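You operate a simulated robot arm through the tools that you are given. There is no shell and no other tool. Be economical: measure what you need, move in short steps, check, and stop when the job is done.

You are at the controls of a simulated two-armed robot. One attempt, no reset.

JOB
Press two orange clips into the black trim plate with the clip press.
Fine: load it with the power off, make one stroke with the guard shut, then switch off and leave the guard shut; spare clips stay.

The check looks at the end state, three seconds after you hand in, the way a careful person would. Anything else that was tipped, shoved, dropped, spilled or broken makes it a failure.

ROBOT AND FRAMES
Two 6-joint arms with fingered hands on one trunk, on a base that drives. Base frame: it is fixed to the floor where the robot stands at the start and does not move with it; the origin is under the middle of the robot, x ahead of it, y to its left, z up. Units: mm, degrees, N and s.
The left shoulder is at the start at [50, 170, 1060], the right one opposite. With the tool pointing down near the work surface each hand reaches from about 520 to 780 mm from the robot's upright axis, wherever it stands, measured 20 degrees to its own side. Places, roughly: clip press [700, 800, 1100]; left clip tower of the black trim plate [500, 800, 900]; left press button [500, 1000, 900]; press bed [500, 800, 900]; press guard [400, 900, 1000]; press power switch [600, 700, 1300]; press ram [700, 800, 1000]; right clip tower of the black trim plate [500, 700, 900]; right press button [500, 600, 900]. Payload 3.5 kg a hand.
The tool frame of a hand sits at the grasp point between the pads (the TCP): z along the fingers, y along the line on which they close. The tips reach 26 mm beyond it. Largest opening 132 mm; the body of the gripper starts 73 mm behind the TCP. The gripper is a hand of 3 fingers: y runs from the thumb to the fingers, the wrist lies at [0, 0, -234] in the tool frame.
Orientation is told as [roll, pitch, yaw] about the base's x, y, z axes, in that order, counted from this pose: with the fingers straight down and closing along the base's y, the tool's x points along the base's -x, its y along +y and its z along -z.

CONTROLS
- The arms move only by the tool step_arm. It takes "left_rows", "right_rows" or both (then of equal length, played together; a hand with none holds still); each is a list of rows, each a list of 6 numbers: the shift along the tool's x, y, z in mm, then the turn, a rotation vector about the tool's x, y, z in degrees. In form: [[tx, ty, tz, rx, ry, rz], ...]. A call has 1 to 12 rows; each row shifts and turns the commanded pose from where the row before left it, along the tool's axes as they then stand. A row lasts 0.2 s, in which the tool goes at most 50 mm and 8.6 degrees; a call with a longer step from one row to the next is refused whole. A pose out of reach is approached as far as the arm can. The call stops where the force on the tool passes 40 N (or 10 N more than at its start, if that is more) or the arm is blocked; 0.2 s more then pass. In this call time passes only in rows, and 0.2 s behind the last. It gives the time, the measured TCP pose, the force on the tool (base axes), the opening and the grip force at its end, in the units of the frame above (readings bear some noise), with the torque about the TCP (base axes, N m) and any sound that the robot's microphone picked up, and new pictures: "pictures" is both (left out), scene, wrist or none (wrist: the cameras of the hands that moved).
- Cameras (640 x 400 px; columns grow to the right, rows downward): "scene" is now at [25.5, 53.7, 1677]; the picture's right is [0.56, -0.83, 0.00], its down [-0.50, -0.34, -0.80] and it looks along [0.66, 0.45, -0.60] (base axes); focal length 256 px, centre (320, 200). "left" rides on the left gripper at [-62, 3, -92] in its tool frame; the picture's right is [-0.05, -1.00, 0.00], its down [0.83, -0.04, -0.56] and it looks along [0.55, -0.03, 0.83] (tool axes); focal length 230 px, centre (320, 200). "right" rides on the right gripper at [62, 3, -92] in its tool frame; the picture's right is [-0.05, 1.00, 0.00], its down [-0.83, -0.04, -0.56] and it looks along [-0.55, -0.03, 0.83] (tool axes); focal length 230 px, centre (320, 200). There is no depth. A picture from a camera that has moved, and an enlarged one, comes with that camera's place and axes in the base frame and with its lens. The place of the scene camera against the robot may be out by one fixed shift of up to 18 mm in any direction.
- slide_trunk(by): slides the trunk up (or, below 0, down) by that many mm; the arms and the scene camera ride with it, the base frame stays. It gives what a move gives, with no picture.
- drive_base(legs): drives the robot by 1 to 6 legs, each [ahead, left, turn to the left] in mm, mm and degrees, along the robot's own axes; the way and the turn of a leg run together, so that a leg with both is an arc; at most 1500 mm and 180 degrees a leg. The arms and the cameras ride along, it lands a little off, and it stops where it bumps. It gives what a move gives, and a new picture of the scene camera.
- curl_fingers(finger1, finger2, thumb_bend, hand): sets how far each is bent, from 0 (flat) to 100 (curled in); at 30 the hand is open as for a grip, at 70 the pads meet at the TCP. One left out holds its place. A second passes; each finger stops where it meets its share of the squeeze, and holds until it gets a number again. It is the only way to open and close the hand. It gives what a move gives, with no picture; readings hold the bend of each and the force on the fingers (four entries, about 0 where the hand has none), thumb and palm.
- head_to(pan, tilt): turns the head with the scene camera to pan (to the left, within 86 degrees either way) and tilt (down, from -29 to 69), counted from straight ahead of the robot. It gives what a move gives, and a new picture of the scene camera.
- zoom(camera, box): a new picture of the part [left, top, right, bottom] of that camera's present view, enlarged. It takes no simulated time.
- close_job(): hands the job in; it is judged then, once.

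Go step by step. Nothing tells you exact positions but the pictures and the camera data: compare them with the known pose of the tool, close in by small moves and look again before you grip or let go. The budget is 120 turns and 260 pictures, counting those below and the enlarged ones. Unless the task says otherwise, let go and move clear before handing in, and close with one line.

The tools are called after ">>>" as a command line: name --argument value ..., lists and objects as JSON in quotes. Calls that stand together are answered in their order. step_arm: Moves the arms, as the interface text tells. Its arguments: {"type":"object","properties":{"left_rows":{"type":"array"},"right_rows":{"type":"array"},"pictures":{"type":"string","enum":["both","scene","wrist","none"]}},"required":[]} The other tools are called the same way: slide_trunk (by) slides the trunk up or down; curl_fingers (finger1, finger2, thumb_bend, hand) moves the fingers one by one; drive_base (legs) drives the base; head_to (pan, tilt) turns the head that bears the scene camera; zoom (camera, box) takes an enlarged picture of a part of a camera's view; close_job () hands the job in.

At the start:

```text
time_s: 0.0
left_position: [457.2, 489.2, 999.9]
left_ee_rot: [0.0, 0.0, -0.1]
left_force: [0.5, 1.4, -0.6]
left_moment: [0.01, -0.03, -0.01]
left_finger_gap: 131.7
left_gripper_force: 0.1
left_shape: jaw
left_bend: [30.0, 30.0, 30.0]
left_finger forces: [0.0, 0.1, 0.0, 0.1, 0.0, 0.0]
right_position: [668.8, 1.5, 999.9]
right_ee_rot: [0.1, 0.0, 0.0]
right_force: [0.5, -0.5, -0.6]
right_moment: [0.02, -0.04, -0.01]
right_finger_gap: 131.5
right_gripper_force: 0.0
right_shape: jaw
right_bend: [30.0, 30.0, 30.0]
right_finger forces: [0.1, 0.1, 0.0, 0.0, 0.0, 0.1]
trunk travel left (down, up): [-675.0, 35.0]
robot x, y, heading: [4.7, -1.4, -0.2]
head pan, tilt: [34.2, 36.9]
```

scene: 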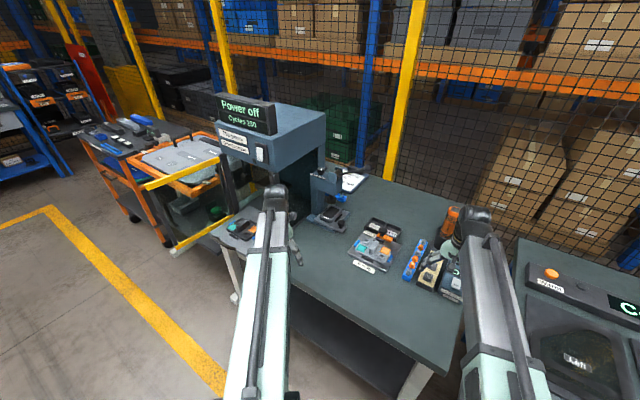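
right: 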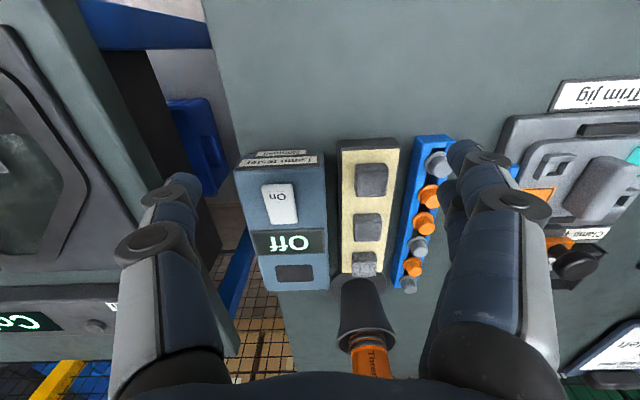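
left: 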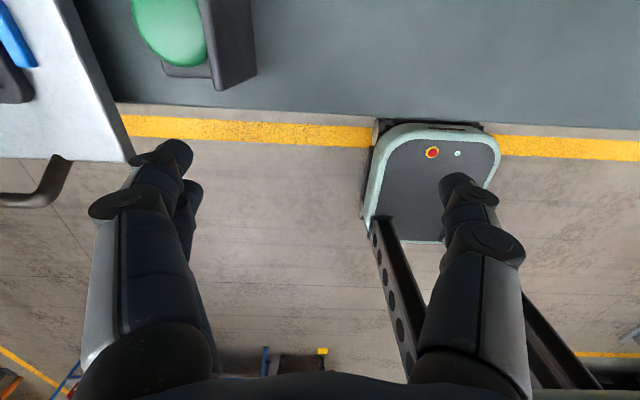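

I see a bench with a press on the left, clips in a blue rack near the right hand, and a trim jig. I'll enlarge the key areas first.

>>> zoom --camera "scene" --box '[140, 90, 300, 260]'

>>> zoom --camera "scene" --box '[290, 160, 480, 310]'

>>> zoom --camera "right" --box '[220, 80, 640, 380]'

```text
2.35 times, centred on (220, 175) of scene
camera zoom: at [25.5, 53.7, 1677.0], right [0.56, -0.83, 0.0], down [-0.5, -0.34, -0.8], along [0.66, 0.45, -0.6], focal length 603 px, centre (555, 259)
```

zoom: 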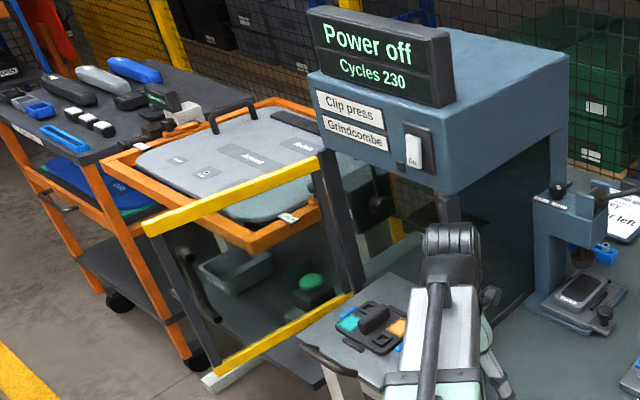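

```text
2.67 times, centred on (385, 235) of scene
camera zoom: at [25.5, 53.7, 1677.0], right [0.56, -0.83, 0.0], down [-0.5, -0.34, -0.8], along [0.66, 0.45, -0.6], focal length 684 px, centre (147, 107)
```

zoom: 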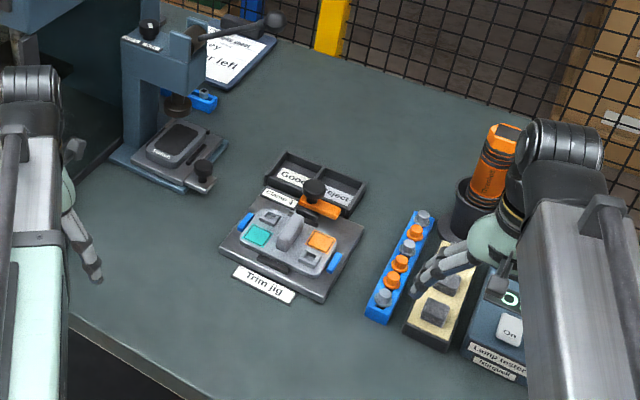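

```text
1.33 times, centred on (430, 230) of right
camera zoom: at [608.4, 4.2, 1091.7], right [0.05, 1.0, 0.0], down [0.83, -0.04, 0.56], along [0.55, -0.03, -0.83], focal length 307 px, centre (173, 160)
```

zoom: 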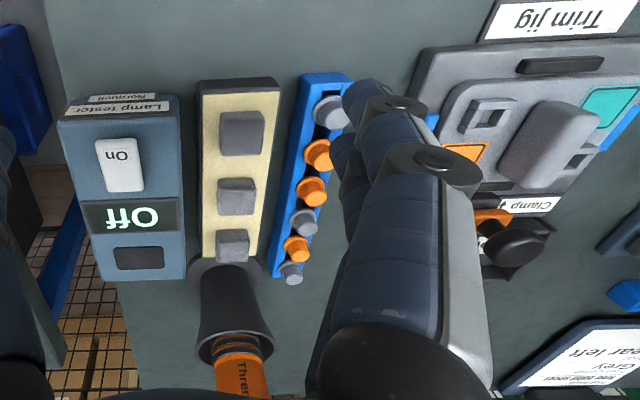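

The black plate sits in the press bed; the guard seems swung open to the left. Look from a different head angle.

>>> head_to --pan 58 --tilt 38

```text
time_s: 0.9
left_position: [456.0, 490.4, 1000.7]
left_ee_rot: [0.0, 0.0, 0.0]
left_force: [0.1, -0.3, 0.0]
left_moment: [0.01, 0.02, 0.02]
left_finger_gap: 131.9
left_gripper_force: 0.1
left_shape: jaw
left_bend: [30.0, 30.0, 30.0]
left_finger forces: [0.1, 0.0, 0.0, 0.0, 0.1, 0.0]
right_position: [669.6, 2.0, 1000.5]
right_ee_rot: [0.0, 0.1, 0.0]
right_force: [-0.5, -0.3, -0.4]
right_moment: [-0.02, -0.03, 0.01]
right_finger_gap: 132.1
right_gripper_force: 0.0
right_shape: jaw
right_bend: [30.0, 30.0, 30.0]
right_finger forces: [0.0, 0.0, 0.0, 0.1, 0.0, 0.0]
trunk travel left (down, up): [-675.0, 35.0]
robot x, y, heading: [-2.3, 0.9, 0.0]
head pan, tilt: [58.0, 38.0]
camera scene: at [-0.7, 77.9, 1675.3], right [0.85, -0.53, 0.0], down [-0.33, -0.52, -0.79], along [0.42, 0.67, -0.62], focal length 256 px, centre (320, 200)
```

scene: 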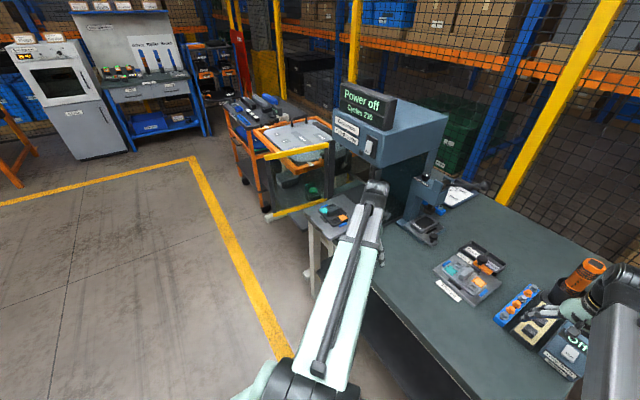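

>>> zoom --camera "scene" --box '[230, 70, 450, 270]'

>>> zoom --camera "scene" --box '[290, 170, 400, 260]'

```text
2.00 times, centred on (340, 170) of scene
camera zoom: at [-0.7, 77.9, 1675.3], right [0.85, -0.53, 0.0], down [-0.33, -0.52, -0.79], along [0.42, 0.67, -0.62], focal length 513 px, centre (280, 260)
```

zoom: 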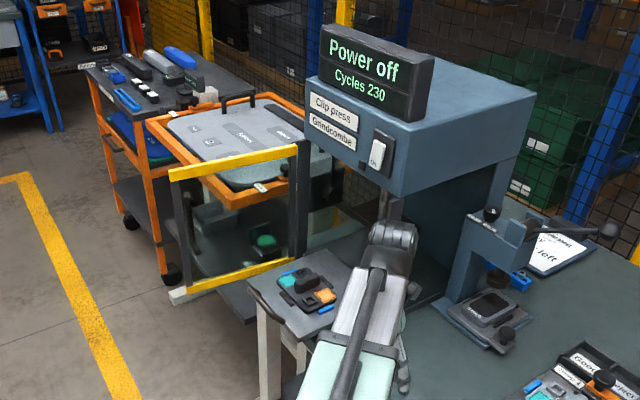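

```text
4.44 times, centred on (345, 215) of scene
camera zoom: at [-0.7, 77.9, 1675.3], right [0.85, -0.53, 0.0], down [-0.33, -0.52, -0.79], along [0.42, 0.67, -0.62], focal length 1139 px, centre (209, 133)
```

zoom: 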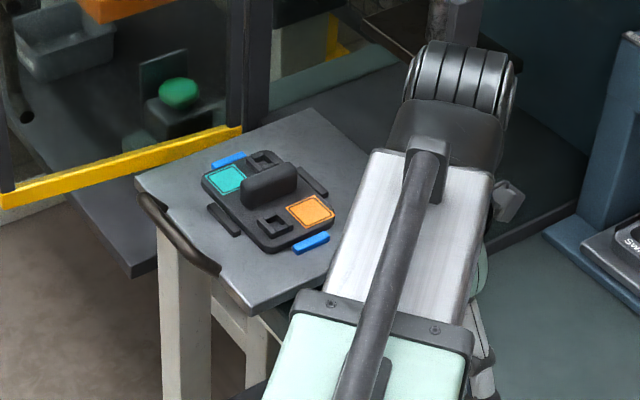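

Next I look at the clipboard text and note the details.

>>> zoom --camera "scene" --box '[395, 160, 525, 310]'

>>> zoom --camera "right" --box '[540, 280, 640, 400]'

>>> zoom --camera "scene" --box '[440, 180, 480, 210]'

```text
2.67 times, centred on (460, 235) of scene
camera zoom: at [-0.7, 77.9, 1675.3], right [0.85, -0.53, 0.0], down [-0.33, -0.52, -0.79], along [0.42, 0.67, -0.62], focal length 684 px, centre (-53, 107)
```

zoom: 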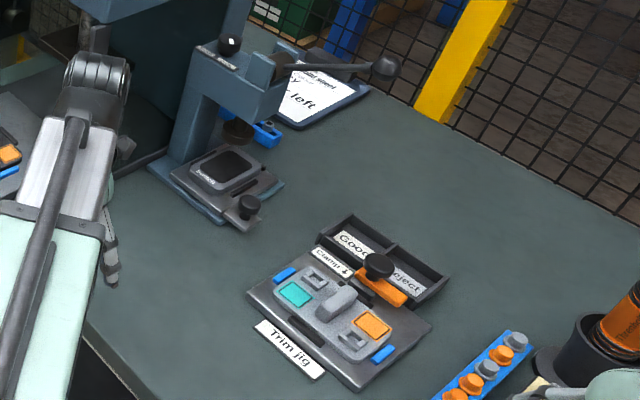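

```text
3.33 times, centred on (590, 340) of right
camera zoom: at [608.4, 4.2, 1091.7], right [0.05, 1.0, 0.0], down [0.83, -0.04, 0.56], along [0.55, -0.03, -0.83], focal length 767 px, centre (-580, -267)
```

zoom: 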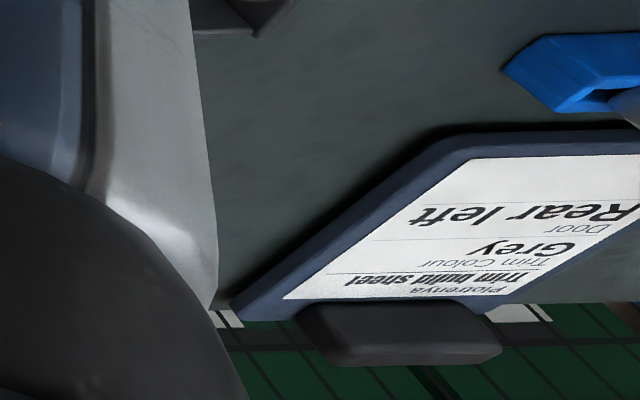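

```text
13.33 times, centred on (460, 195) of scene
camera zoom: at [-0.7, 77.9, 1675.3], right [0.85, -0.53, 0.0], down [-0.33, -0.52, -0.79], along [0.42, 0.67, -0.62], focal length 3418 px, centre (-1547, 267)
```

zoom: 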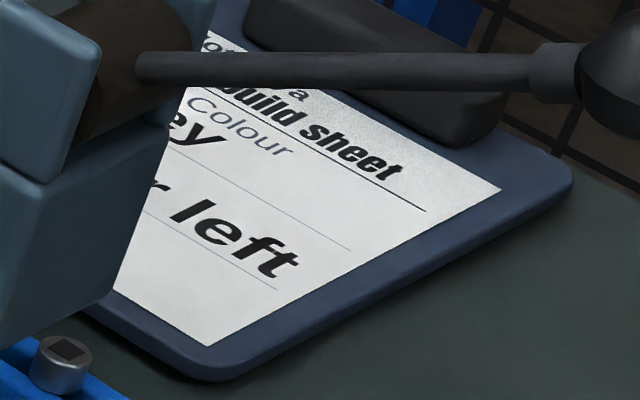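

The build sheet concerns another (grey) job. Now I shift the right hand over the clip rack to get a second view.

>>> step_arm --right_rows '[[20, 30, -15, 0, 0, 0], [20, 30, -15, 0, 0, 0], [10, 30, 0, 0, 0, 0]]' --pictures "wrist"

```text
time_s: 1.7
left_position: [456.5, 490.5, 998.9]
left_ee_rot: [0.0, 0.1, 0.0]
left_force: [-0.3, 0.6, -0.8]
left_moment: [0.01, 0.01, -0.03]
left_finger_gap: 131.9
left_gripper_force: 0.0
left_shape: jaw
left_bend: [30.0, 30.0, 30.0]
left_finger forces: [0.0, 0.0, 0.1, 0.0, 0.1, 0.0]
right_position: [619.3, 93.0, 1029.7]
right_ee_rot: [0.0, 0.1, 0.0]
right_force: [0.4, 0.9, 0.7]
right_moment: [-0.01, 0.02, -0.02]
right_finger_gap: 132.1
right_gripper_force: 0.0
right_shape: jaw
right_bend: [30.0, 30.0, 30.0]
right_finger forces: [0.1, 0.1, 0.1, 0.1, 0.1, 0.1]
trunk travel left (down, up): [-675.0, 35.0]
robot x, y, heading: [-0.4, -2.8, 0.2]
head pan, tilt: [58.0, 38.0]
camera right: at [558.7, 94.9, 1121.7], right [0.05, 1.0, 0.0], down [0.83, -0.04, 0.56], along [0.55, -0.03, -0.83], focal length 230 px, centre (320, 200)
```

right: 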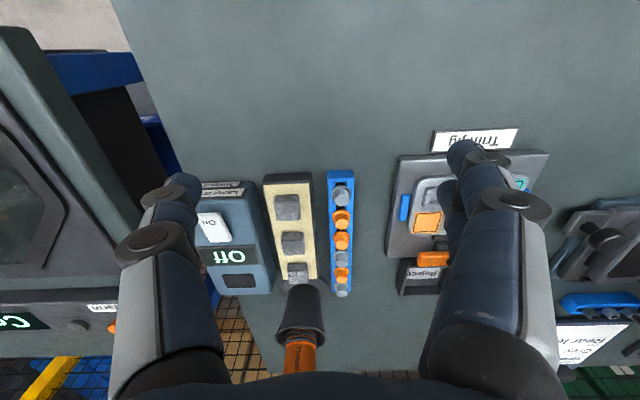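

>>> zoom --camera "right" --box '[240, 150, 440, 320]'

>>> zoom --camera "right" --box '[300, 160, 390, 310]'

```text
2.35 times, centred on (340, 235) of right
camera zoom: at [558.7, 94.9, 1121.7], right [0.05, 1.0, 0.0], down [0.83, -0.04, 0.56], along [0.55, -0.03, -0.83], focal length 541 px, centre (273, 118)
```

zoom: 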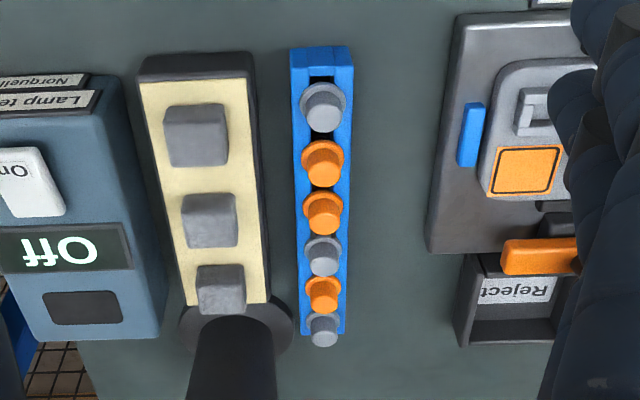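

```text
2.67 times, centred on (345, 235) of right
camera zoom: at [558.7, 94.9, 1121.7], right [0.05, 1.0, 0.0], down [0.83, -0.04, 0.56], along [0.55, -0.03, -0.83], focal length 614 px, centre (253, 107)
```

zoom: 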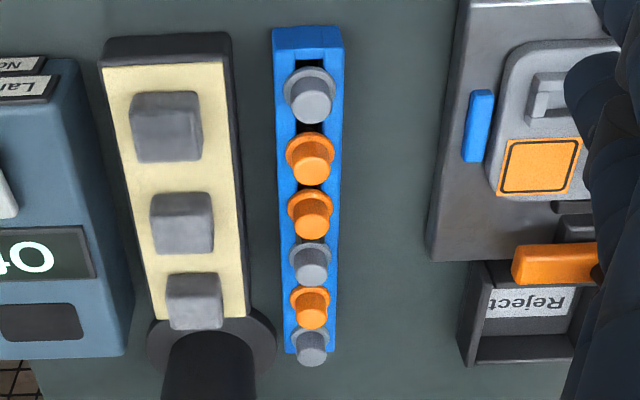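

The orange clips sit in a row along x at about y 114 (x ≈ 757, 793, 870; tops about z 883). That is too far for the right arm, so I drive a little forward and left.

>>> drive_base --legs '[[110, 50, 0]]'

>>> head_to --pan 10 --tilt 50

```text
time_s: 2.9
left_position: [568.9, 540.5, 999.5]
left_ee_rot: [0.0, 0.2, -0.1]
left_force: [0.1, -0.3, 0.2]
left_moment: [0.0, 0.03, -0.02]
left_finger_gap: 132.2
left_gripper_force: 0.0
left_shape: jaw
left_bend: [30.0, 30.0, 30.0]
left_finger forces: [0.0, 0.0, 0.0, 0.0, 0.1, 0.0]
right_position: [731.6, 141.6, 1028.4]
right_ee_rot: [0.0, 0.1, 0.0]
right_force: [0.2, -0.8, -0.9]
right_moment: [0.0, 0.0, -0.06]
right_finger_gap: 131.7
right_gripper_force: 0.0
right_shape: jaw
right_bend: [30.0, 30.0, 30.0]
right_finger forces: [0.1, 0.0, 0.0, 0.0, 0.1, 0.0]
trunk travel left (down, up): [-675.0, 35.0]
robot x, y, heading: [109.8, 50.2, 0.0]
head pan, tilt: [58.0, 38.0]
camera scene: at [112.8, 128.6, 1675.2], right [0.85, -0.53, 0.0], down [-0.33, -0.52, -0.79], along [0.42, 0.67, -0.62], focal length 256 px, centre (320, 200)
```

scene: 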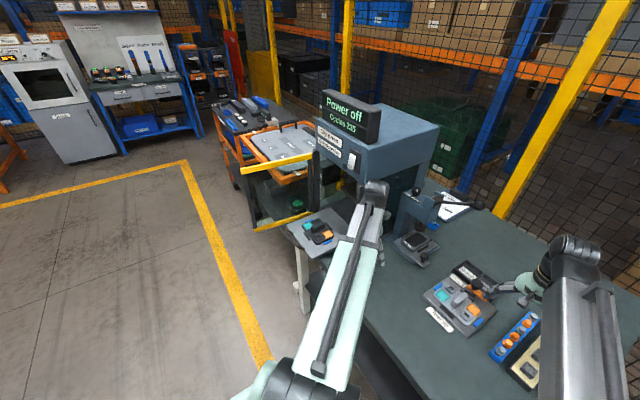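

```text
time_s: 4.1
left_position: [566.7, 538.8, 999.6]
left_ee_rot: [0.0, -0.1, -0.1]
left_force: [0.7, -1.0, -0.6]
left_moment: [0.01, -0.02, 0.02]
left_finger_gap: 132.1
left_gripper_force: 0.1
left_shape: jaw
left_bend: [30.0, 30.0, 30.0]
left_finger forces: [0.1, 0.0, 0.1, 0.0, 0.0, 0.0]
right_position: [730.9, 140.9, 1030.2]
right_ee_rot: [0.0, 0.0, 0.0]
right_force: [-0.7, -0.2, 0.3]
right_moment: [-0.02, 0.01, -0.01]
right_finger_gap: 131.7
right_gripper_force: 0.0
right_shape: jaw
right_bend: [30.0, 30.0, 30.0]
right_finger forces: [0.0, 0.1, 0.0, 0.0, 0.1, 0.1]
trunk travel left (down, up): [-675.0, 35.0]
robot x, y, heading: [112.3, 50.4, -0.0]
head pan, tilt: [10.0, 50.0]
camera scene: at [140.5, 67.7, 1658.1], right [0.17, -0.98, 0.0], down [-0.75, -0.13, -0.64], along [0.63, 0.11, -0.77], focal length 256 px, centre (320, 200)
```

scene: 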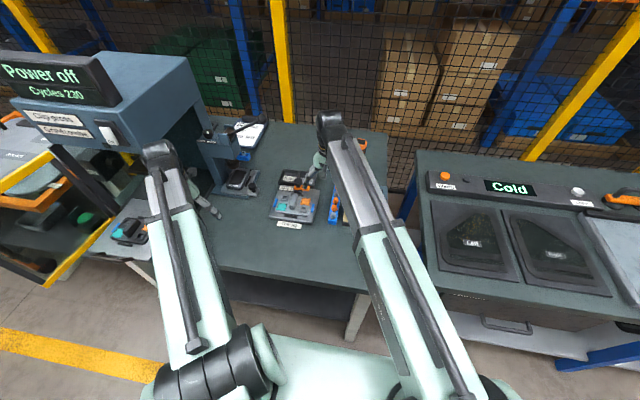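

Both arms are clear. I narrow the right hand and centre it over the first orange clip, still well above.

>>> curl_fingers --hand "right" --finger1 48 --finger2 48 --thumb_bend 48

>>> step_arm --right_rows '[[0, -27, 20, 0, 0, 0], [0, 0, 30, 0, 0, 0], [0, 0, 15, 0, 0, 0]]' --pictures "wrist"

>>> zoom --camera "right" --box '[220, 100, 420, 300]'

```text
time_s: 5.1
left_position: [568.1, 539.2, 1000.0]
left_ee_rot: [-0.1, -0.1, -0.1]
left_force: [-0.2, -0.3, 0.4]
left_moment: [-0.01, 0.02, -0.02]
left_finger_gap: 131.8
left_gripper_force: 0.0
left_shape: jaw
left_bend: [30.0, 30.0, 30.0]
left_finger forces: [0.0, 0.0, 0.1, 0.1, 0.1, 0.1]
right_position: [730.6, 141.1, 1029.5]
right_ee_rot: [0.0, 0.0, 0.1]
right_force: [-0.4, -0.1, 1.3]
right_moment: [0.01, 0.0, 0.01]
right_finger_gap: 75.1
right_gripper_force: 0.0
right_shape: fingers
right_bend: [48.0, 48.0, 48.0]
right_finger forces: [0.1, 0.1, 0.0, 0.0, 0.0, 0.1]
trunk travel left (down, up): [-675.0, 35.0]
robot x, y, heading: [110.5, 54.3, 0.0]
head pan, tilt: [10.0, 50.0]
```

```text
time_s: 5.9
left_position: [568.1, 539.5, 1000.3]
left_ee_rot: [0.0, -0.1, -0.1]
left_force: [1.0, -0.5, 0.0]
left_moment: [-0.04, 0.02, -0.01]
left_finger_gap: 131.8
left_gripper_force: 0.1
left_shape: jaw
left_bend: [30.0, 30.0, 30.0]
left_finger forces: [0.0, 0.0, 0.0, 0.0, 0.0, 0.0]
right_position: [731.4, 112.5, 963.9]
right_ee_rot: [-0.1, -0.1, -0.2]
right_force: [0.8, -0.2, 0.4]
right_moment: [0.01, 0.02, 0.04]
right_finger_gap: 75.3
right_gripper_force: 0.0
right_shape: fingers
right_bend: [48.0, 48.0, 48.0]
right_finger forces: [0.1, 0.0, 0.1, 0.0, 0.0, 0.1]
trunk travel left (down, up): [-675.0, 35.0]
robot x, y, heading: [107.8, 49.2, -0.1]
head pan, tilt: [10.0, 50.0]
camera right: at [670.1, 114.5, 1056.5], right [0.05, 1.0, 0.0], down [0.83, -0.04, 0.56], along [0.55, -0.03, -0.83], focal length 230 px, centre (320, 200)
```

right: 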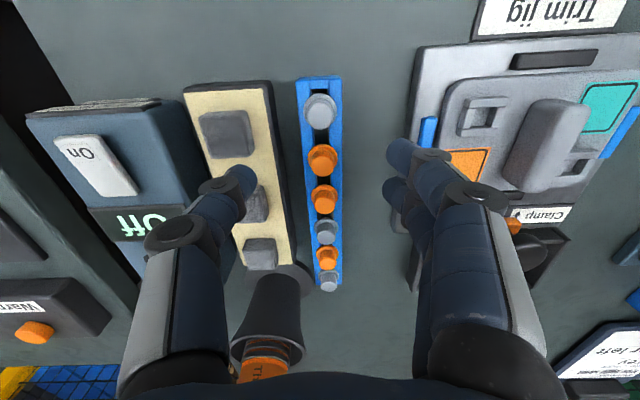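

```text
2.00 times, centred on (320, 200) of right
camera zoom: at [670.1, 114.5, 1056.5], right [0.05, 1.0, 0.0], down [0.83, -0.04, 0.56], along [0.55, -0.03, -0.83], focal length 460 px, centre (320, 200)
```

zoom: 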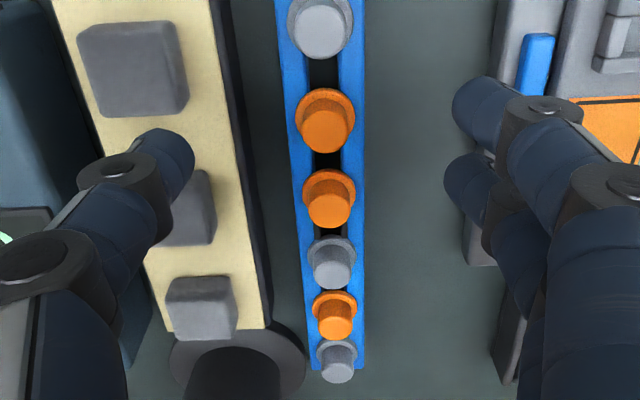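

Triangulated: clip 1 top ≈ (746, 112.6, 894), clip 2 ≈ (781, 113, 894). I narrow the hand further and come down above clip 1.

>>> curl_fingers --hand "right" --finger1 57 --finger2 57 --thumb_bend 57

>>> step_arm --right_rows '[[-14.5, 0, 14, 0, 0, 0], [0, 0, 20, 0, 0, 0]]' --pictures "wrist"

>>> zoom --camera "right" --box '[220, 100, 420, 300]'

```text
time_s: 6.9
left_position: [568.8, 539.1, 1000.1]
left_ee_rot: [0.0, -0.1, -0.2]
left_force: [-0.3, 0.0, 0.3]
left_moment: [-0.01, 0.02, 0.01]
left_finger_gap: 131.9
left_gripper_force: 0.1
left_shape: jaw
left_bend: [30.0, 30.0, 30.0]
left_finger forces: [0.0, 0.0, 0.1, 0.1, 0.1, 0.0]
right_position: [731.9, 112.5, 966.1]
right_ee_rot: [0.0, 0.0, 0.0]
right_force: [-0.1, -1.3, -1.0]
right_moment: [0.0, 0.0, -0.02]
right_finger_gap: 48.3
right_gripper_force: 0.0
right_shape: fingers
right_bend: [56.0, 56.0, 56.0]
right_finger forces: [0.0, 0.0, 0.1, 0.1, 0.1, 0.0]
trunk travel left (down, up): [-675.0, 35.0]
robot x, y, heading: [114.4, 51.0, -0.1]
head pan, tilt: [10.0, 50.0]
```

```text
time_s: 7.5
left_position: [568.2, 539.0, 998.8]
left_ee_rot: [0.0, 0.0, -0.1]
left_force: [0.7, 0.5, -0.3]
left_moment: [0.0, 0.0, 0.0]
left_finger_gap: 132.2
left_gripper_force: 0.0
left_shape: jaw
left_bend: [30.0, 30.0, 30.0]
left_finger forces: [0.0, 0.1, 0.1, 0.1, 0.0, 0.0]
right_position: [745.8, 112.8, 930.4]
right_ee_rot: [0.0, -0.1, 0.0]
right_force: [-0.5, -0.4, -0.4]
right_moment: [0.01, 0.0, -0.02]
right_finger_gap: 48.6
right_gripper_force: 0.0
right_shape: fingers
right_bend: [56.0, 56.0, 56.0]
right_finger forces: [0.0, 0.1, 0.1, 0.0, 0.1, 0.0]
trunk travel left (down, up): [-675.0, 35.0]
robot x, y, heading: [109.7, 47.5, 0.1]
head pan, tilt: [10.0, 50.0]
camera right: at [684.3, 114.8, 1022.6], right [0.05, 1.0, 0.0], down [0.83, -0.04, 0.56], along [0.55, -0.03, -0.83], focal length 230 px, centre (320, 200)
```

right: 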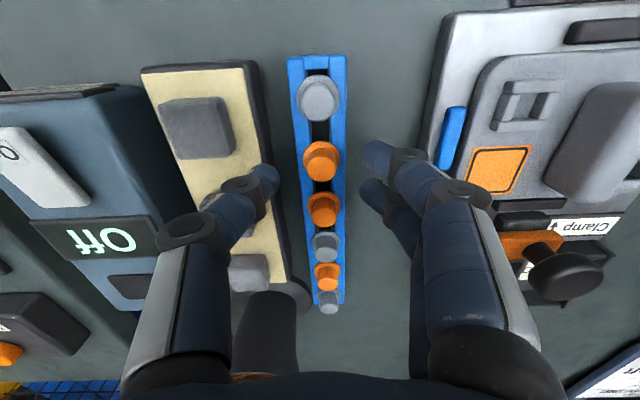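

```text
2.00 times, centred on (320, 200) of right
camera zoom: at [684.3, 114.8, 1022.6], right [0.05, 1.0, 0.0], down [0.83, -0.04, 0.56], along [0.55, -0.03, -0.83], focal length 460 px, centre (320, 200)
```

zoom: 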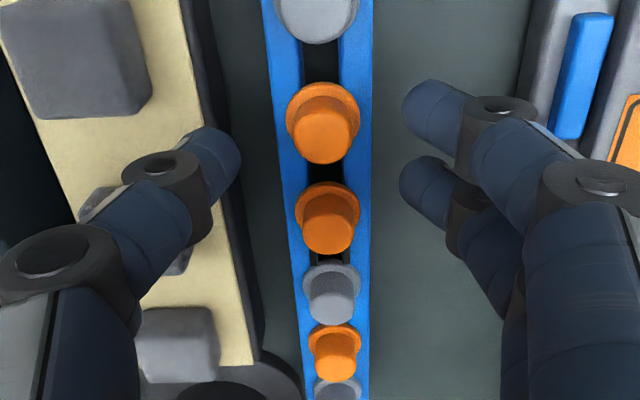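

Fingers straddle clip 1 well. I lower 19 mm so the tips come to just above the flange.

>>> step_arm --right_rows '[[1.5, 0, 10, 0, 0, 0], [0, 0, 9, 0, 0, 0]]' --pictures "wrist"

>>> zoom --camera "right" --box '[240, 100, 400, 250]'

```text
time_s: 8.1
left_position: [565.8, 537.5, 1002.3]
left_ee_rot: [0.0, -0.1, -0.2]
left_force: [0.4, -0.4, -0.1]
left_moment: [0.0, -0.04, 0.0]
left_finger_gap: 131.9
left_gripper_force: 0.1
left_shape: jaw
left_bend: [30.0, 30.0, 30.0]
left_finger forces: [0.0, 0.0, 0.0, 0.0, 0.1, 0.0]
right_position: [743.2, 112.4, 918.6]
right_ee_rot: [0.1, -0.4, 0.0]
right_force: [-0.2, -1.8, 41.6]
right_moment: [-1.51, 0.14, -0.03]
right_finger_gap: 48.1
right_gripper_force: 21.8
right_shape: fingers
right_bend: [56.0, 56.0, 59.0]
right_finger forces: [0.0, 0.0, 0.0, 0.1, 42.1, 0.0]
trunk travel left (down, up): [-675.0, 35.0]
robot x, y, heading: [109.4, 47.6, -0.1]
head pan, tilt: [10.0, 50.0]
camera right: at [682.3, 115.1, 1009.2], right [0.05, 1.0, 0.0], down [0.83, -0.04, 0.56], along [0.56, -0.03, -0.83], focal length 230 px, centre (320, 200)
```

right: 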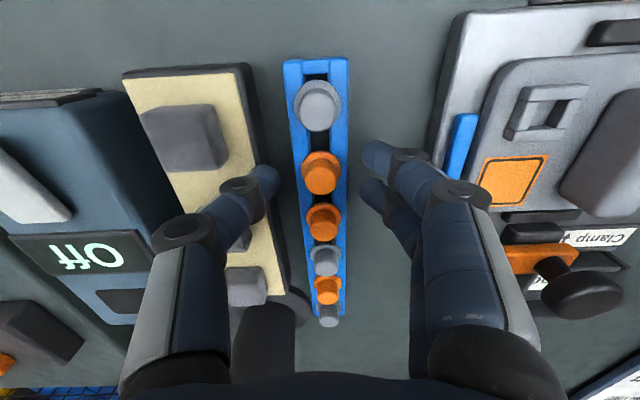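

```text
2.67 times, centred on (320, 175) of right
camera zoom: at [682.3, 115.1, 1009.2], right [0.05, 1.0, 0.0], down [0.83, -0.04, 0.56], along [0.56, -0.03, -0.83], focal length 614 px, centre (320, 267)
```

zoom: 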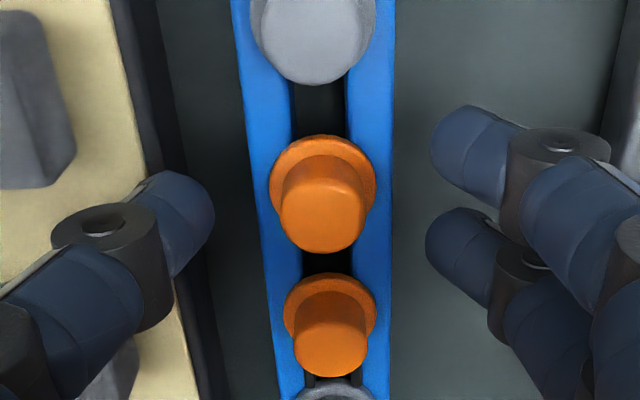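

The thumb touched the yellow block's edge. I lift 12 mm, narrow the hand more so the thumb fits in the gap, then retry.

>>> step_arm --right_rows '[[0, 0, -12, 0, 0, 0]]' --pictures "none"

>>> curl_fingers --hand "right" --finger1 60 --finger2 60 --thumb_bend 62

>>> zoom --camera "right" --box '[220, 100, 420, 300]'

```text
time_s: 8.5
left_position: [566.6, 538.4, 999.7]
left_ee_rot: [-0.1, 0.0, -0.2]
left_force: [0.3, 0.7, 0.2]
left_moment: [-0.01, -0.02, -0.01]
left_finger_gap: 131.7
left_gripper_force: 0.0
left_shape: jaw
left_bend: [30.0, 30.0, 30.0]
left_finger forces: [0.0, 0.1, 0.0, 0.1, 0.0, 0.0]
right_position: [743.0, 114.3, 920.5]
right_ee_rot: [0.1, 0.2, 0.0]
right_force: [-1.1, 0.3, 0.7]
right_moment: [0.04, -0.02, 0.02]
right_finger_gap: 48.2
right_gripper_force: 0.0
right_shape: fingers
right_bend: [56.0, 56.0, 56.0]
right_finger forces: [0.0, 0.0, 0.0, 0.0, 0.0, 0.0]
trunk travel left (down, up): [-675.0, 35.0]
robot x, y, heading: [105.5, 47.7, 0.1]
head pan, tilt: [10.0, 50.0]
```

```text
time_s: 9.5
left_position: [568.3, 539.0, 1001.0]
left_ee_rot: [-0.1, 0.0, 0.0]
left_force: [-0.3, -0.3, 0.6]
left_moment: [0.0, -0.01, -0.01]
left_finger_gap: 131.9
left_gripper_force: 0.1
left_shape: jaw
left_bend: [30.0, 30.0, 30.0]
left_finger forces: [0.0, 0.0, 0.1, 0.0, 0.0, 0.1]
right_position: [743.8, 113.2, 924.9]
right_ee_rot: [0.0, 0.0, 0.0]
right_force: [0.2, 0.4, 0.5]
right_moment: [-0.03, 0.0, -0.01]
right_finger_gap: 32.4
right_gripper_force: 0.1
right_shape: fingers
right_bend: [60.0, 60.0, 62.0]
right_finger forces: [0.0, 0.0, 0.1, 0.1, 0.0, 0.0]
trunk travel left (down, up): [-675.0, 35.0]
robot x, y, heading: [112.8, 44.4, 0.3]
head pan, tilt: [10.0, 50.0]
```

```text
2.00 times, centred on (320, 200) of right
camera zoom: at [682.7, 115.7, 1015.3], right [0.05, 1.0, 0.0], down [0.83, -0.04, 0.56], along [0.55, -0.03, -0.83], focal length 460 px, centre (320, 200)
```

zoom: 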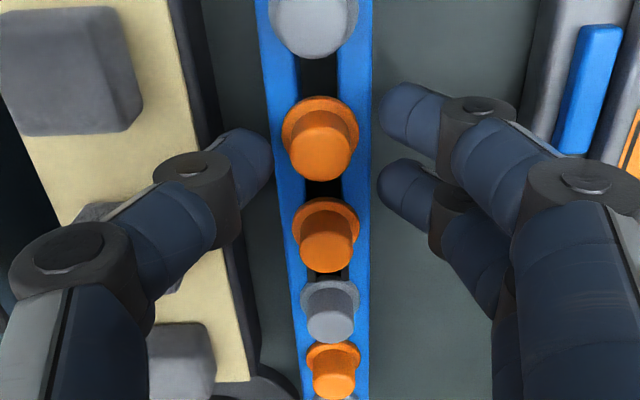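

>>> step_arm --right_rows '[[0, -0.5, 7, 0, 0, 0], [0, 0, 7, 0, 0, 0]]' --pictures "wrist"

>>> zoom --camera "right" --box '[240, 100, 400, 250]'

```text
time_s: 10.1
left_position: [567.4, 539.3, 1000.6]
left_ee_rot: [0.0, 0.1, 0.0]
left_force: [0.7, -0.4, -0.6]
left_moment: [0.03, 0.01, 0.02]
left_finger_gap: 131.6
left_gripper_force: 0.1
left_shape: jaw
left_bend: [30.0, 30.0, 30.0]
left_finger forces: [0.0, 0.0, 0.0, 0.0, 0.0, 0.0]
right_position: [743.8, 112.6, 910.3]
right_ee_rot: [0.0, 0.0, -0.1]
right_force: [1.1, -1.1, 0.9]
right_moment: [-0.05, 0.02, 0.03]
right_finger_gap: 32.4
right_gripper_force: 1.3
right_shape: fingers
right_bend: [60.0, 60.0, 62.0]
right_finger forces: [0.1, 0.1, 0.0, 0.0, 2.1, 0.0]
trunk travel left (down, up): [-675.0, 35.0]
robot x, y, heading: [115.7, 51.0, 0.0]
head pan, tilt: [10.0, 50.0]
camera right: at [682.4, 115.3, 1001.8], right [0.05, 1.0, 0.0], down [0.83, -0.04, 0.56], along [0.56, -0.03, -0.83], focal length 230 px, centre (320, 200)
```

right: 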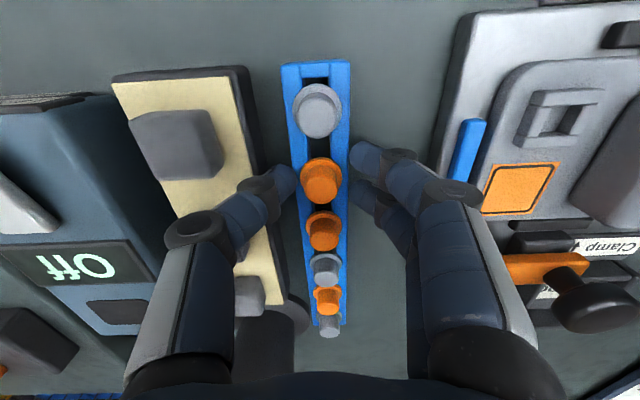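

```text
2.67 times, centred on (320, 175) of right
camera zoom: at [682.4, 115.3, 1001.8], right [0.05, 1.0, 0.0], down [0.83, -0.04, 0.56], along [0.56, -0.03, -0.83], focal length 614 px, centre (320, 267)
```

zoom: 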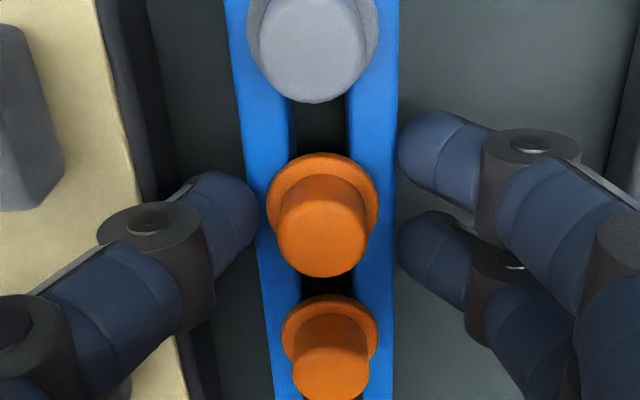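

Fingertips are at flange height around clip 1. Closing gently.

>>> curl_fingers --hand "right" --finger1 68 --finger2 68 --thumb_bend 68

>>> zoom --camera "right" --box '[240, 100, 400, 250]'

```text
time_s: 11.1
left_position: [567.6, 539.0, 999.9]
left_ee_rot: [0.0, 0.1, -0.1]
left_force: [-0.2, 0.0, -0.2]
left_moment: [0.0, 0.02, -0.02]
left_finger_gap: 132.0
left_gripper_force: 0.0
left_shape: jaw
left_bend: [30.0, 30.0, 30.0]
left_finger forces: [0.0, 0.1, 0.0, 0.0, 0.0, 0.1]
right_position: [743.2, 113.7, 910.0]
right_ee_rot: [0.0, 0.0, 0.0]
right_force: [1.1, 2.0, 5.3]
right_moment: [0.03, -0.04, -0.01]
right_finger_gap: 27.6
right_gripper_force: 8.0
right_shape: fingers
right_bend: [62.0, 62.0, 65.0]
right_finger forces: [4.1, 4.1, 0.1, 0.1, 7.9, 0.1]
trunk travel left (down, up): [-675.0, 35.0]
robot x, y, heading: [106.3, 54.4, 0.0]
head pan, tilt: [10.0, 50.0]
```

```text
2.67 times, centred on (320, 175) of right
camera zoom: at [682.4, 115.8, 1001.8], right [0.05, 1.0, 0.0], down [0.83, -0.04, 0.56], along [0.56, -0.03, -0.83], focal length 614 px, centre (320, 267)
```

zoom: 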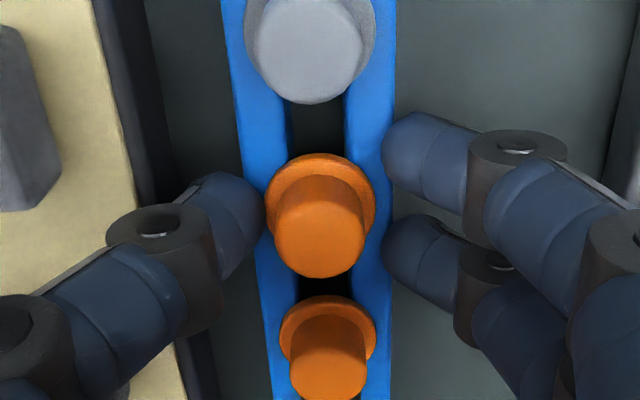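

The grip of 27.6 mm is wider than the knob, so tips may be pinching the rack's edges. I open slightly, rise 4 mm, and close on the knob instead.

>>> curl_fingers --hand "right" --finger1 60 --finger2 60 --thumb_bend 62

>>> step_arm --right_rows '[[0, 0, -4.5, 0, 0, 0]]' --pictures "none"

>>> curl_fingers --hand "right" --finger1 70 --finger2 70 --thumb_bend 70

>>> zoom --camera "right" --box '[240, 100, 400, 250]'

```text
time_s: 12.1
left_position: [567.0, 539.5, 1000.9]
left_ee_rot: [-0.1, 0.0, -0.1]
left_force: [-0.4, -0.2, 0.3]
left_moment: [0.02, 0.02, 0.01]
left_finger_gap: 131.9
left_gripper_force: 0.1
left_shape: jaw
left_bend: [30.0, 30.0, 30.0]
left_finger forces: [0.0, 0.1, 0.0, 0.1, 0.1, 0.0]
right_position: [743.5, 113.2, 909.6]
right_ee_rot: [-0.1, 0.0, -0.1]
right_force: [0.1, -1.3, 1.9]
right_moment: [-0.03, -0.04, -0.01]
right_finger_gap: 32.5
right_gripper_force: 0.4
right_shape: fingers
right_bend: [60.0, 60.0, 62.0]
right_finger forces: [0.1, 0.1, 0.0, 0.1, 1.8, 0.1]
trunk travel left (down, up): [-675.0, 35.0]
robot x, y, heading: [110.0, 44.9, 0.1]
head pan, tilt: [10.0, 50.0]
```

```text
time_s: 12.5
left_position: [568.4, 539.6, 1000.9]
left_ee_rot: [0.1, 0.0, -0.1]
left_force: [0.0, -0.8, -0.4]
left_moment: [0.01, 0.03, 0.0]
left_finger_gap: 131.8
left_gripper_force: 0.0
left_shape: jaw
left_bend: [30.0, 30.0, 30.0]
left_finger forces: [0.1, 0.1, 0.0, 0.0, 0.0, 0.0]
right_position: [743.9, 114.0, 914.2]
right_ee_rot: [0.1, 0.0, 0.0]
right_force: [1.2, -0.8, -0.1]
right_moment: [0.01, -0.04, 0.01]
right_finger_gap: 32.1
right_gripper_force: 0.0
right_shape: fingers
right_bend: [60.0, 60.0, 62.0]
right_finger forces: [0.0, 0.0, 0.1, 0.1, 0.0, 0.0]
trunk travel left (down, up): [-675.0, 35.0]
robot x, y, heading: [113.1, 49.3, -0.0]
head pan, tilt: [10.0, 50.0]
```

```text
time_s: 13.5
left_position: [568.4, 540.2, 1000.6]
left_ee_rot: [0.0, 0.1, 0.0]
left_force: [0.0, -0.5, 0.7]
left_moment: [0.0, 0.03, 0.02]
left_finger_gap: 132.1
left_gripper_force: 0.0
left_shape: jaw
left_bend: [30.0, 30.0, 30.0]
left_finger forces: [0.0, 0.0, 0.1, 0.0, 0.0, 0.1]
right_position: [743.9, 112.4, 914.2]
right_ee_rot: [0.0, 0.1, -0.1]
right_force: [0.4, -2.1, 0.6]
right_moment: [-0.04, -0.01, 0.01]
right_finger_gap: 13.8
right_gripper_force: 4.3
right_shape: fingers
right_bend: [68.0, 67.0, 68.0]
right_finger forces: [1.9, 2.2, 0.0, 0.1, 4.7, 0.0]
trunk travel left (down, up): [-675.0, 35.0]
robot x, y, heading: [113.3, 44.7, 0.1]
head pan, tilt: [10.0, 50.0]
```

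```text
2.67 times, centred on (320, 175) of right
camera zoom: at [682.7, 115.5, 1006.2], right [0.05, 1.0, 0.0], down [0.83, -0.04, 0.56], along [0.55, -0.03, -0.83], focal length 614 px, centre (320, 267)
```

zoom: 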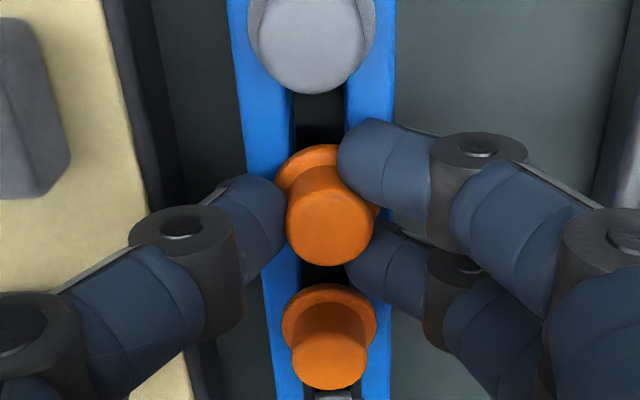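

Now the knob is held three-point. I squeeze a bit more and lift.

>>> curl_fingers --hand "right" --finger1 74 --finger2 74 --thumb_bend 74

>>> step_arm --right_rows '[[0, 0, -10, 0, 0, 0], [0, 0, -20, 0, 0, 0], [0, 0, -30, 0, 0, 0]]' --pictures "wrist"

>>> zoom --camera "right" --box '[240, 100, 400, 250]'

```text
time_s: 14.5
left_position: [566.5, 538.8, 999.8]
left_ee_rot: [-0.1, 0.0, -0.1]
left_force: [0.4, -0.5, 0.0]
left_moment: [-0.02, 0.05, -0.01]
left_finger_gap: 131.9
left_gripper_force: 0.0
left_shape: jaw
left_bend: [30.0, 30.0, 30.0]
left_finger forces: [0.0, 0.0, 0.0, 0.1, 0.0, 0.0]
right_position: [743.3, 113.8, 913.9]
right_ee_rot: [0.0, 0.0, 0.0]
right_force: [1.2, 0.4, 0.3]
right_moment: [-0.02, 0.04, 0.0]
right_finger_gap: 13.2
right_gripper_force: 13.1
right_shape: fingers
right_bend: [71.0, 71.0, 69.0]
right_finger forces: [7.0, 7.0, 0.0, 0.1, 11.7, 0.1]
trunk travel left (down, up): [-675.0, 35.0]
robot x, y, heading: [113.1, 46.8, -0.2]
head pan, tilt: [10.0, 50.0]
```

```text
time_s: 15.3
left_position: [567.5, 539.3, 1000.5]
left_ee_rot: [0.0, 0.0, -0.1]
left_force: [0.3, 0.8, -0.1]
left_moment: [0.01, -0.02, 0.02]
left_finger_gap: 132.1
left_gripper_force: 0.1
left_shape: jaw
left_bend: [30.0, 30.0, 30.0]
left_finger forces: [0.0, 0.0, 0.0, 0.0, 0.0, 0.0]
right_position: [744.1, 113.6, 973.2]
right_ee_rot: [0.0, 0.0, 0.0]
right_force: [-0.6, 0.1, -0.4]
right_moment: [0.0, -0.01, 0.0]
right_finger_gap: 13.0
right_gripper_force: 13.4
right_shape: fingers
right_bend: [71.0, 71.0, 69.0]
right_finger forces: [7.5, 7.6, 0.1, 0.0, 11.8, 0.1]
trunk travel left (down, up): [-675.0, 35.0]
robot x, y, heading: [107.8, 49.5, 0.3]
head pan, tilt: [10.0, 50.0]
camera right: at [683.2, 115.7, 1066.2], right [0.05, 1.0, 0.0], down [0.83, -0.04, 0.56], along [0.55, -0.03, -0.83], focal length 230 px, centre (320, 200)
```

right: 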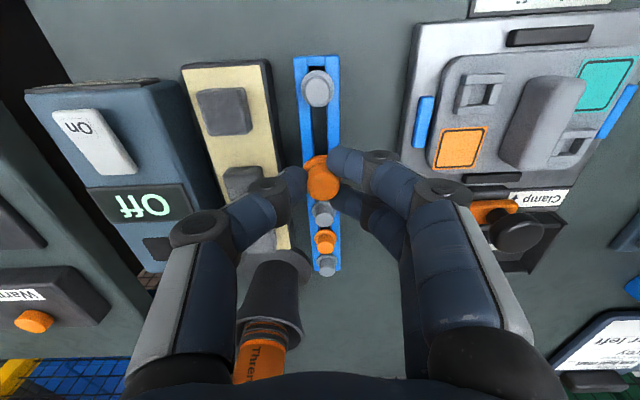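

```text
2.67 times, centred on (320, 175) of right
camera zoom: at [683.2, 115.7, 1066.2], right [0.05, 1.0, 0.0], down [0.83, -0.04, 0.56], along [0.55, -0.03, -0.83], focal length 614 px, centre (320, 267)
```

zoom: 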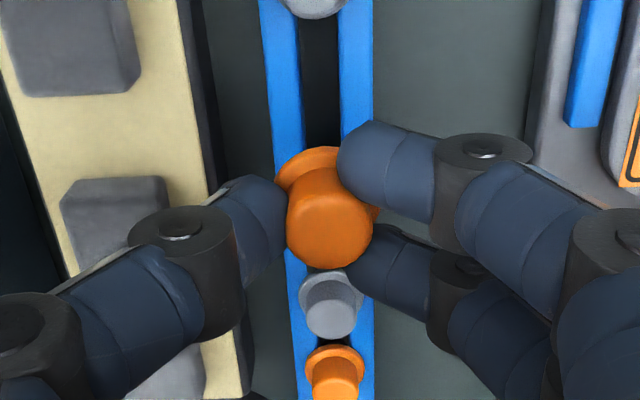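

Clip 1 is held. I withdraw the right hand to the right and bring the left hand over to clip 2, going around the toggle press.

>>> step_arm --right_rows '[[0, 0, -40, 0, 0, 0], [20, -40, 0, 0, 0, 0], [20, -45, 0, 0, 0, 0], [20, -45, 0, 0, 0, 0], [20, -45, 0, 0, 0, 0], [20, -30, 0, 0, 0, 0], [0, 0, 0, 0, 0, 0], [0, 0, 0, 0, 0, 0]]' --left_rows '[[0, -25, -30, 0, 0, 0], [0, -45, 0, 0, 0, 0], [0, -45, 0, 0, 0, 0], [0, -45, 0, 0, 0, 0], [0, -45, 0, 0, 0, 0], [0, -45, 0, 0, 0, 0], [-30, -30, 0, 0, 0, 0], [-35, -35, 0, 0, 0, 0]]' --pictures "scene"

>>> curl_fingers --hand "left" --finger1 50 --finger2 50 --thumb_bend 50

```text
time_s: 17.1
left_position: [639.3, 223.1, 1028.9]
left_ee_rot: [0.0, 0.0, -0.1]
left_force: [-0.6, -0.2, -0.8]
left_moment: [0.04, 0.03, 0.02]
left_finger_gap: 131.9
left_gripper_force: 0.1
left_shape: jaw
left_bend: [30.0, 30.0, 30.0]
left_finger forces: [0.0, 0.0, 0.0, 0.0, 0.0, 0.1]
left hand out of reach, approached as far as the arm can: row 6
right_position: [645.9, -92.9, 1015.6]
right_ee_rot: [0.0, 0.0, 0.0]
right_force: [0.9, 0.2, -0.7]
right_moment: [0.02, 0.01, 0.03]
right_finger_gap: 12.9
right_gripper_force: 12.5
right_shape: fingers
right_bend: [71.0, 71.0, 69.0]
right_finger forces: [6.8, 7.2, 0.1, 0.0, 11.8, 0.1]
trunk travel left (down, up): [-675.0, 35.0]
robot x, y, heading: [110.0, 52.0, 0.2]
head pan, tilt: [10.0, 50.0]
camera scene: at [140.8, 67.0, 1658.1], right [0.17, -0.98, 0.0], down [-0.75, -0.13, -0.64], along [0.63, 0.11, -0.77], focal length 256 px, centre (320, 200)
```

scene: 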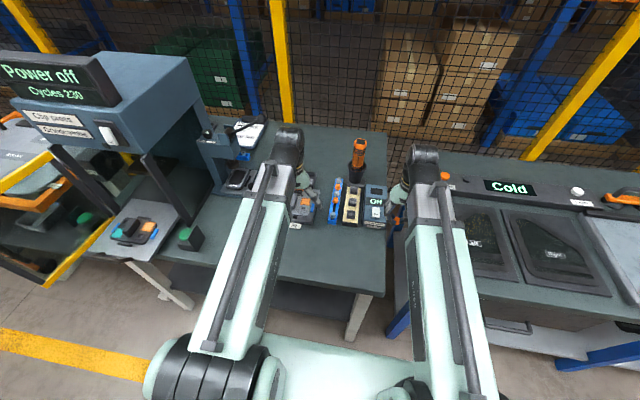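

```text
time_s: 18.1
left_position: [638.8, 224.7, 1029.3]
left_ee_rot: [0.0, 0.0, -0.1]
left_force: [0.3, 0.4, -0.1]
left_moment: [-0.03, -0.02, 0.01]
left_finger_gap: 68.4
left_gripper_force: 0.0
left_shape: fingers
left_bend: [50.0, 50.0, 50.0]
left_finger forces: [0.0, 0.1, 0.1, 0.0, 0.1, 0.0]
right_position: [644.7, -92.5, 1015.9]
right_ee_rot: [0.1, 0.1, 0.1]
right_force: [0.1, -0.1, 0.2]
right_moment: [0.0, -0.02, -0.02]
right_finger_gap: 13.0
right_gripper_force: 12.6
right_shape: fingers
right_bend: [71.0, 71.0, 69.0]
right_finger forces: [6.8, 7.1, 0.0, 0.1, 11.6, 0.0]
trunk travel left (down, up): [-675.0, 35.0]
robot x, y, heading: [111.0, 47.9, 0.3]
head pan, tilt: [10.0, 50.0]
```

>>> step_arm --left_rows '[[-40, -28, 0, 0, 0, 0], [-40, -28, 0, 0, 0, 0], [-40, -28, 0, 0, 0, 0], [-22, -27, 20, 0, 0, 0], [0, 0, 30, 0, 0, 0]]' --pictures "wrist"

>>> zoom --camera "left" --box '[220, 100, 420, 300]'

```text
time_s: 19.3
left_position: [780.1, 112.7, 980.2]
left_ee_rot: [0.0, 0.0, 0.0]
left_force: [-0.4, -0.2, 0.4]
left_moment: [0.01, -0.01, 0.01]
left_finger_gap: 68.1
left_gripper_force: 0.1
left_shape: fingers
left_bend: [50.0, 50.0, 50.0]
left_finger forces: [0.1, 0.0, 0.1, 0.1, 0.0, 0.1]
right_position: [644.1, -92.6, 1016.1]
right_ee_rot: [0.1, 0.0, 0.0]
right_force: [0.7, -0.4, -0.5]
right_moment: [0.01, -0.03, 0.04]
right_finger_gap: 13.0
right_gripper_force: 12.6
right_shape: fingers
right_bend: [71.0, 71.0, 69.0]
right_finger forces: [6.9, 7.1, 0.0, 0.0, 11.7, 0.1]
trunk travel left (down, up): [-675.0, 35.0]
robot x, y, heading: [110.7, 45.7, 0.0]
head pan, tilt: [10.0, 50.0]
camera left: at [842.0, 114.6, 1072.9], right [0.05, -1.0, 0.0], down [-0.83, -0.04, 0.55], along [-0.55, -0.03, -0.83], focal length 230 px, centre (320, 200)
```

left: 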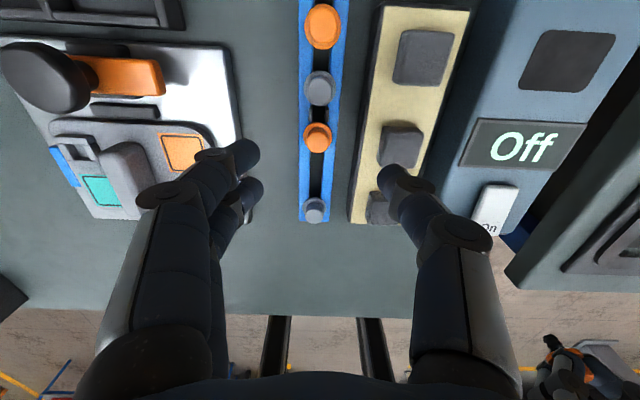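

```text
2.00 times, centred on (320, 200) of left
camera zoom: at [842.0, 114.6, 1072.9], right [0.05, -1.0, 0.0], down [-0.83, -0.04, 0.55], along [-0.55, -0.03, -0.83], focal length 460 px, centre (320, 200)
```

zoom: 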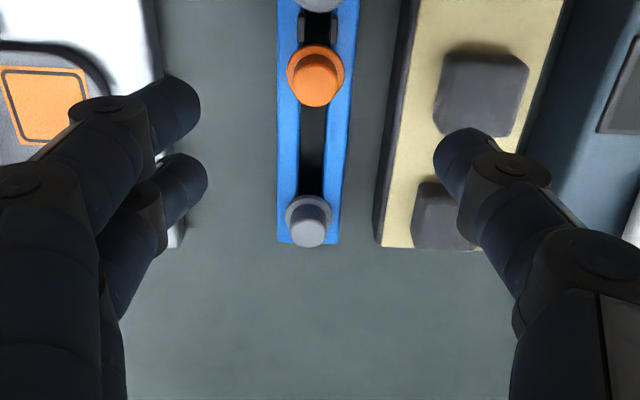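

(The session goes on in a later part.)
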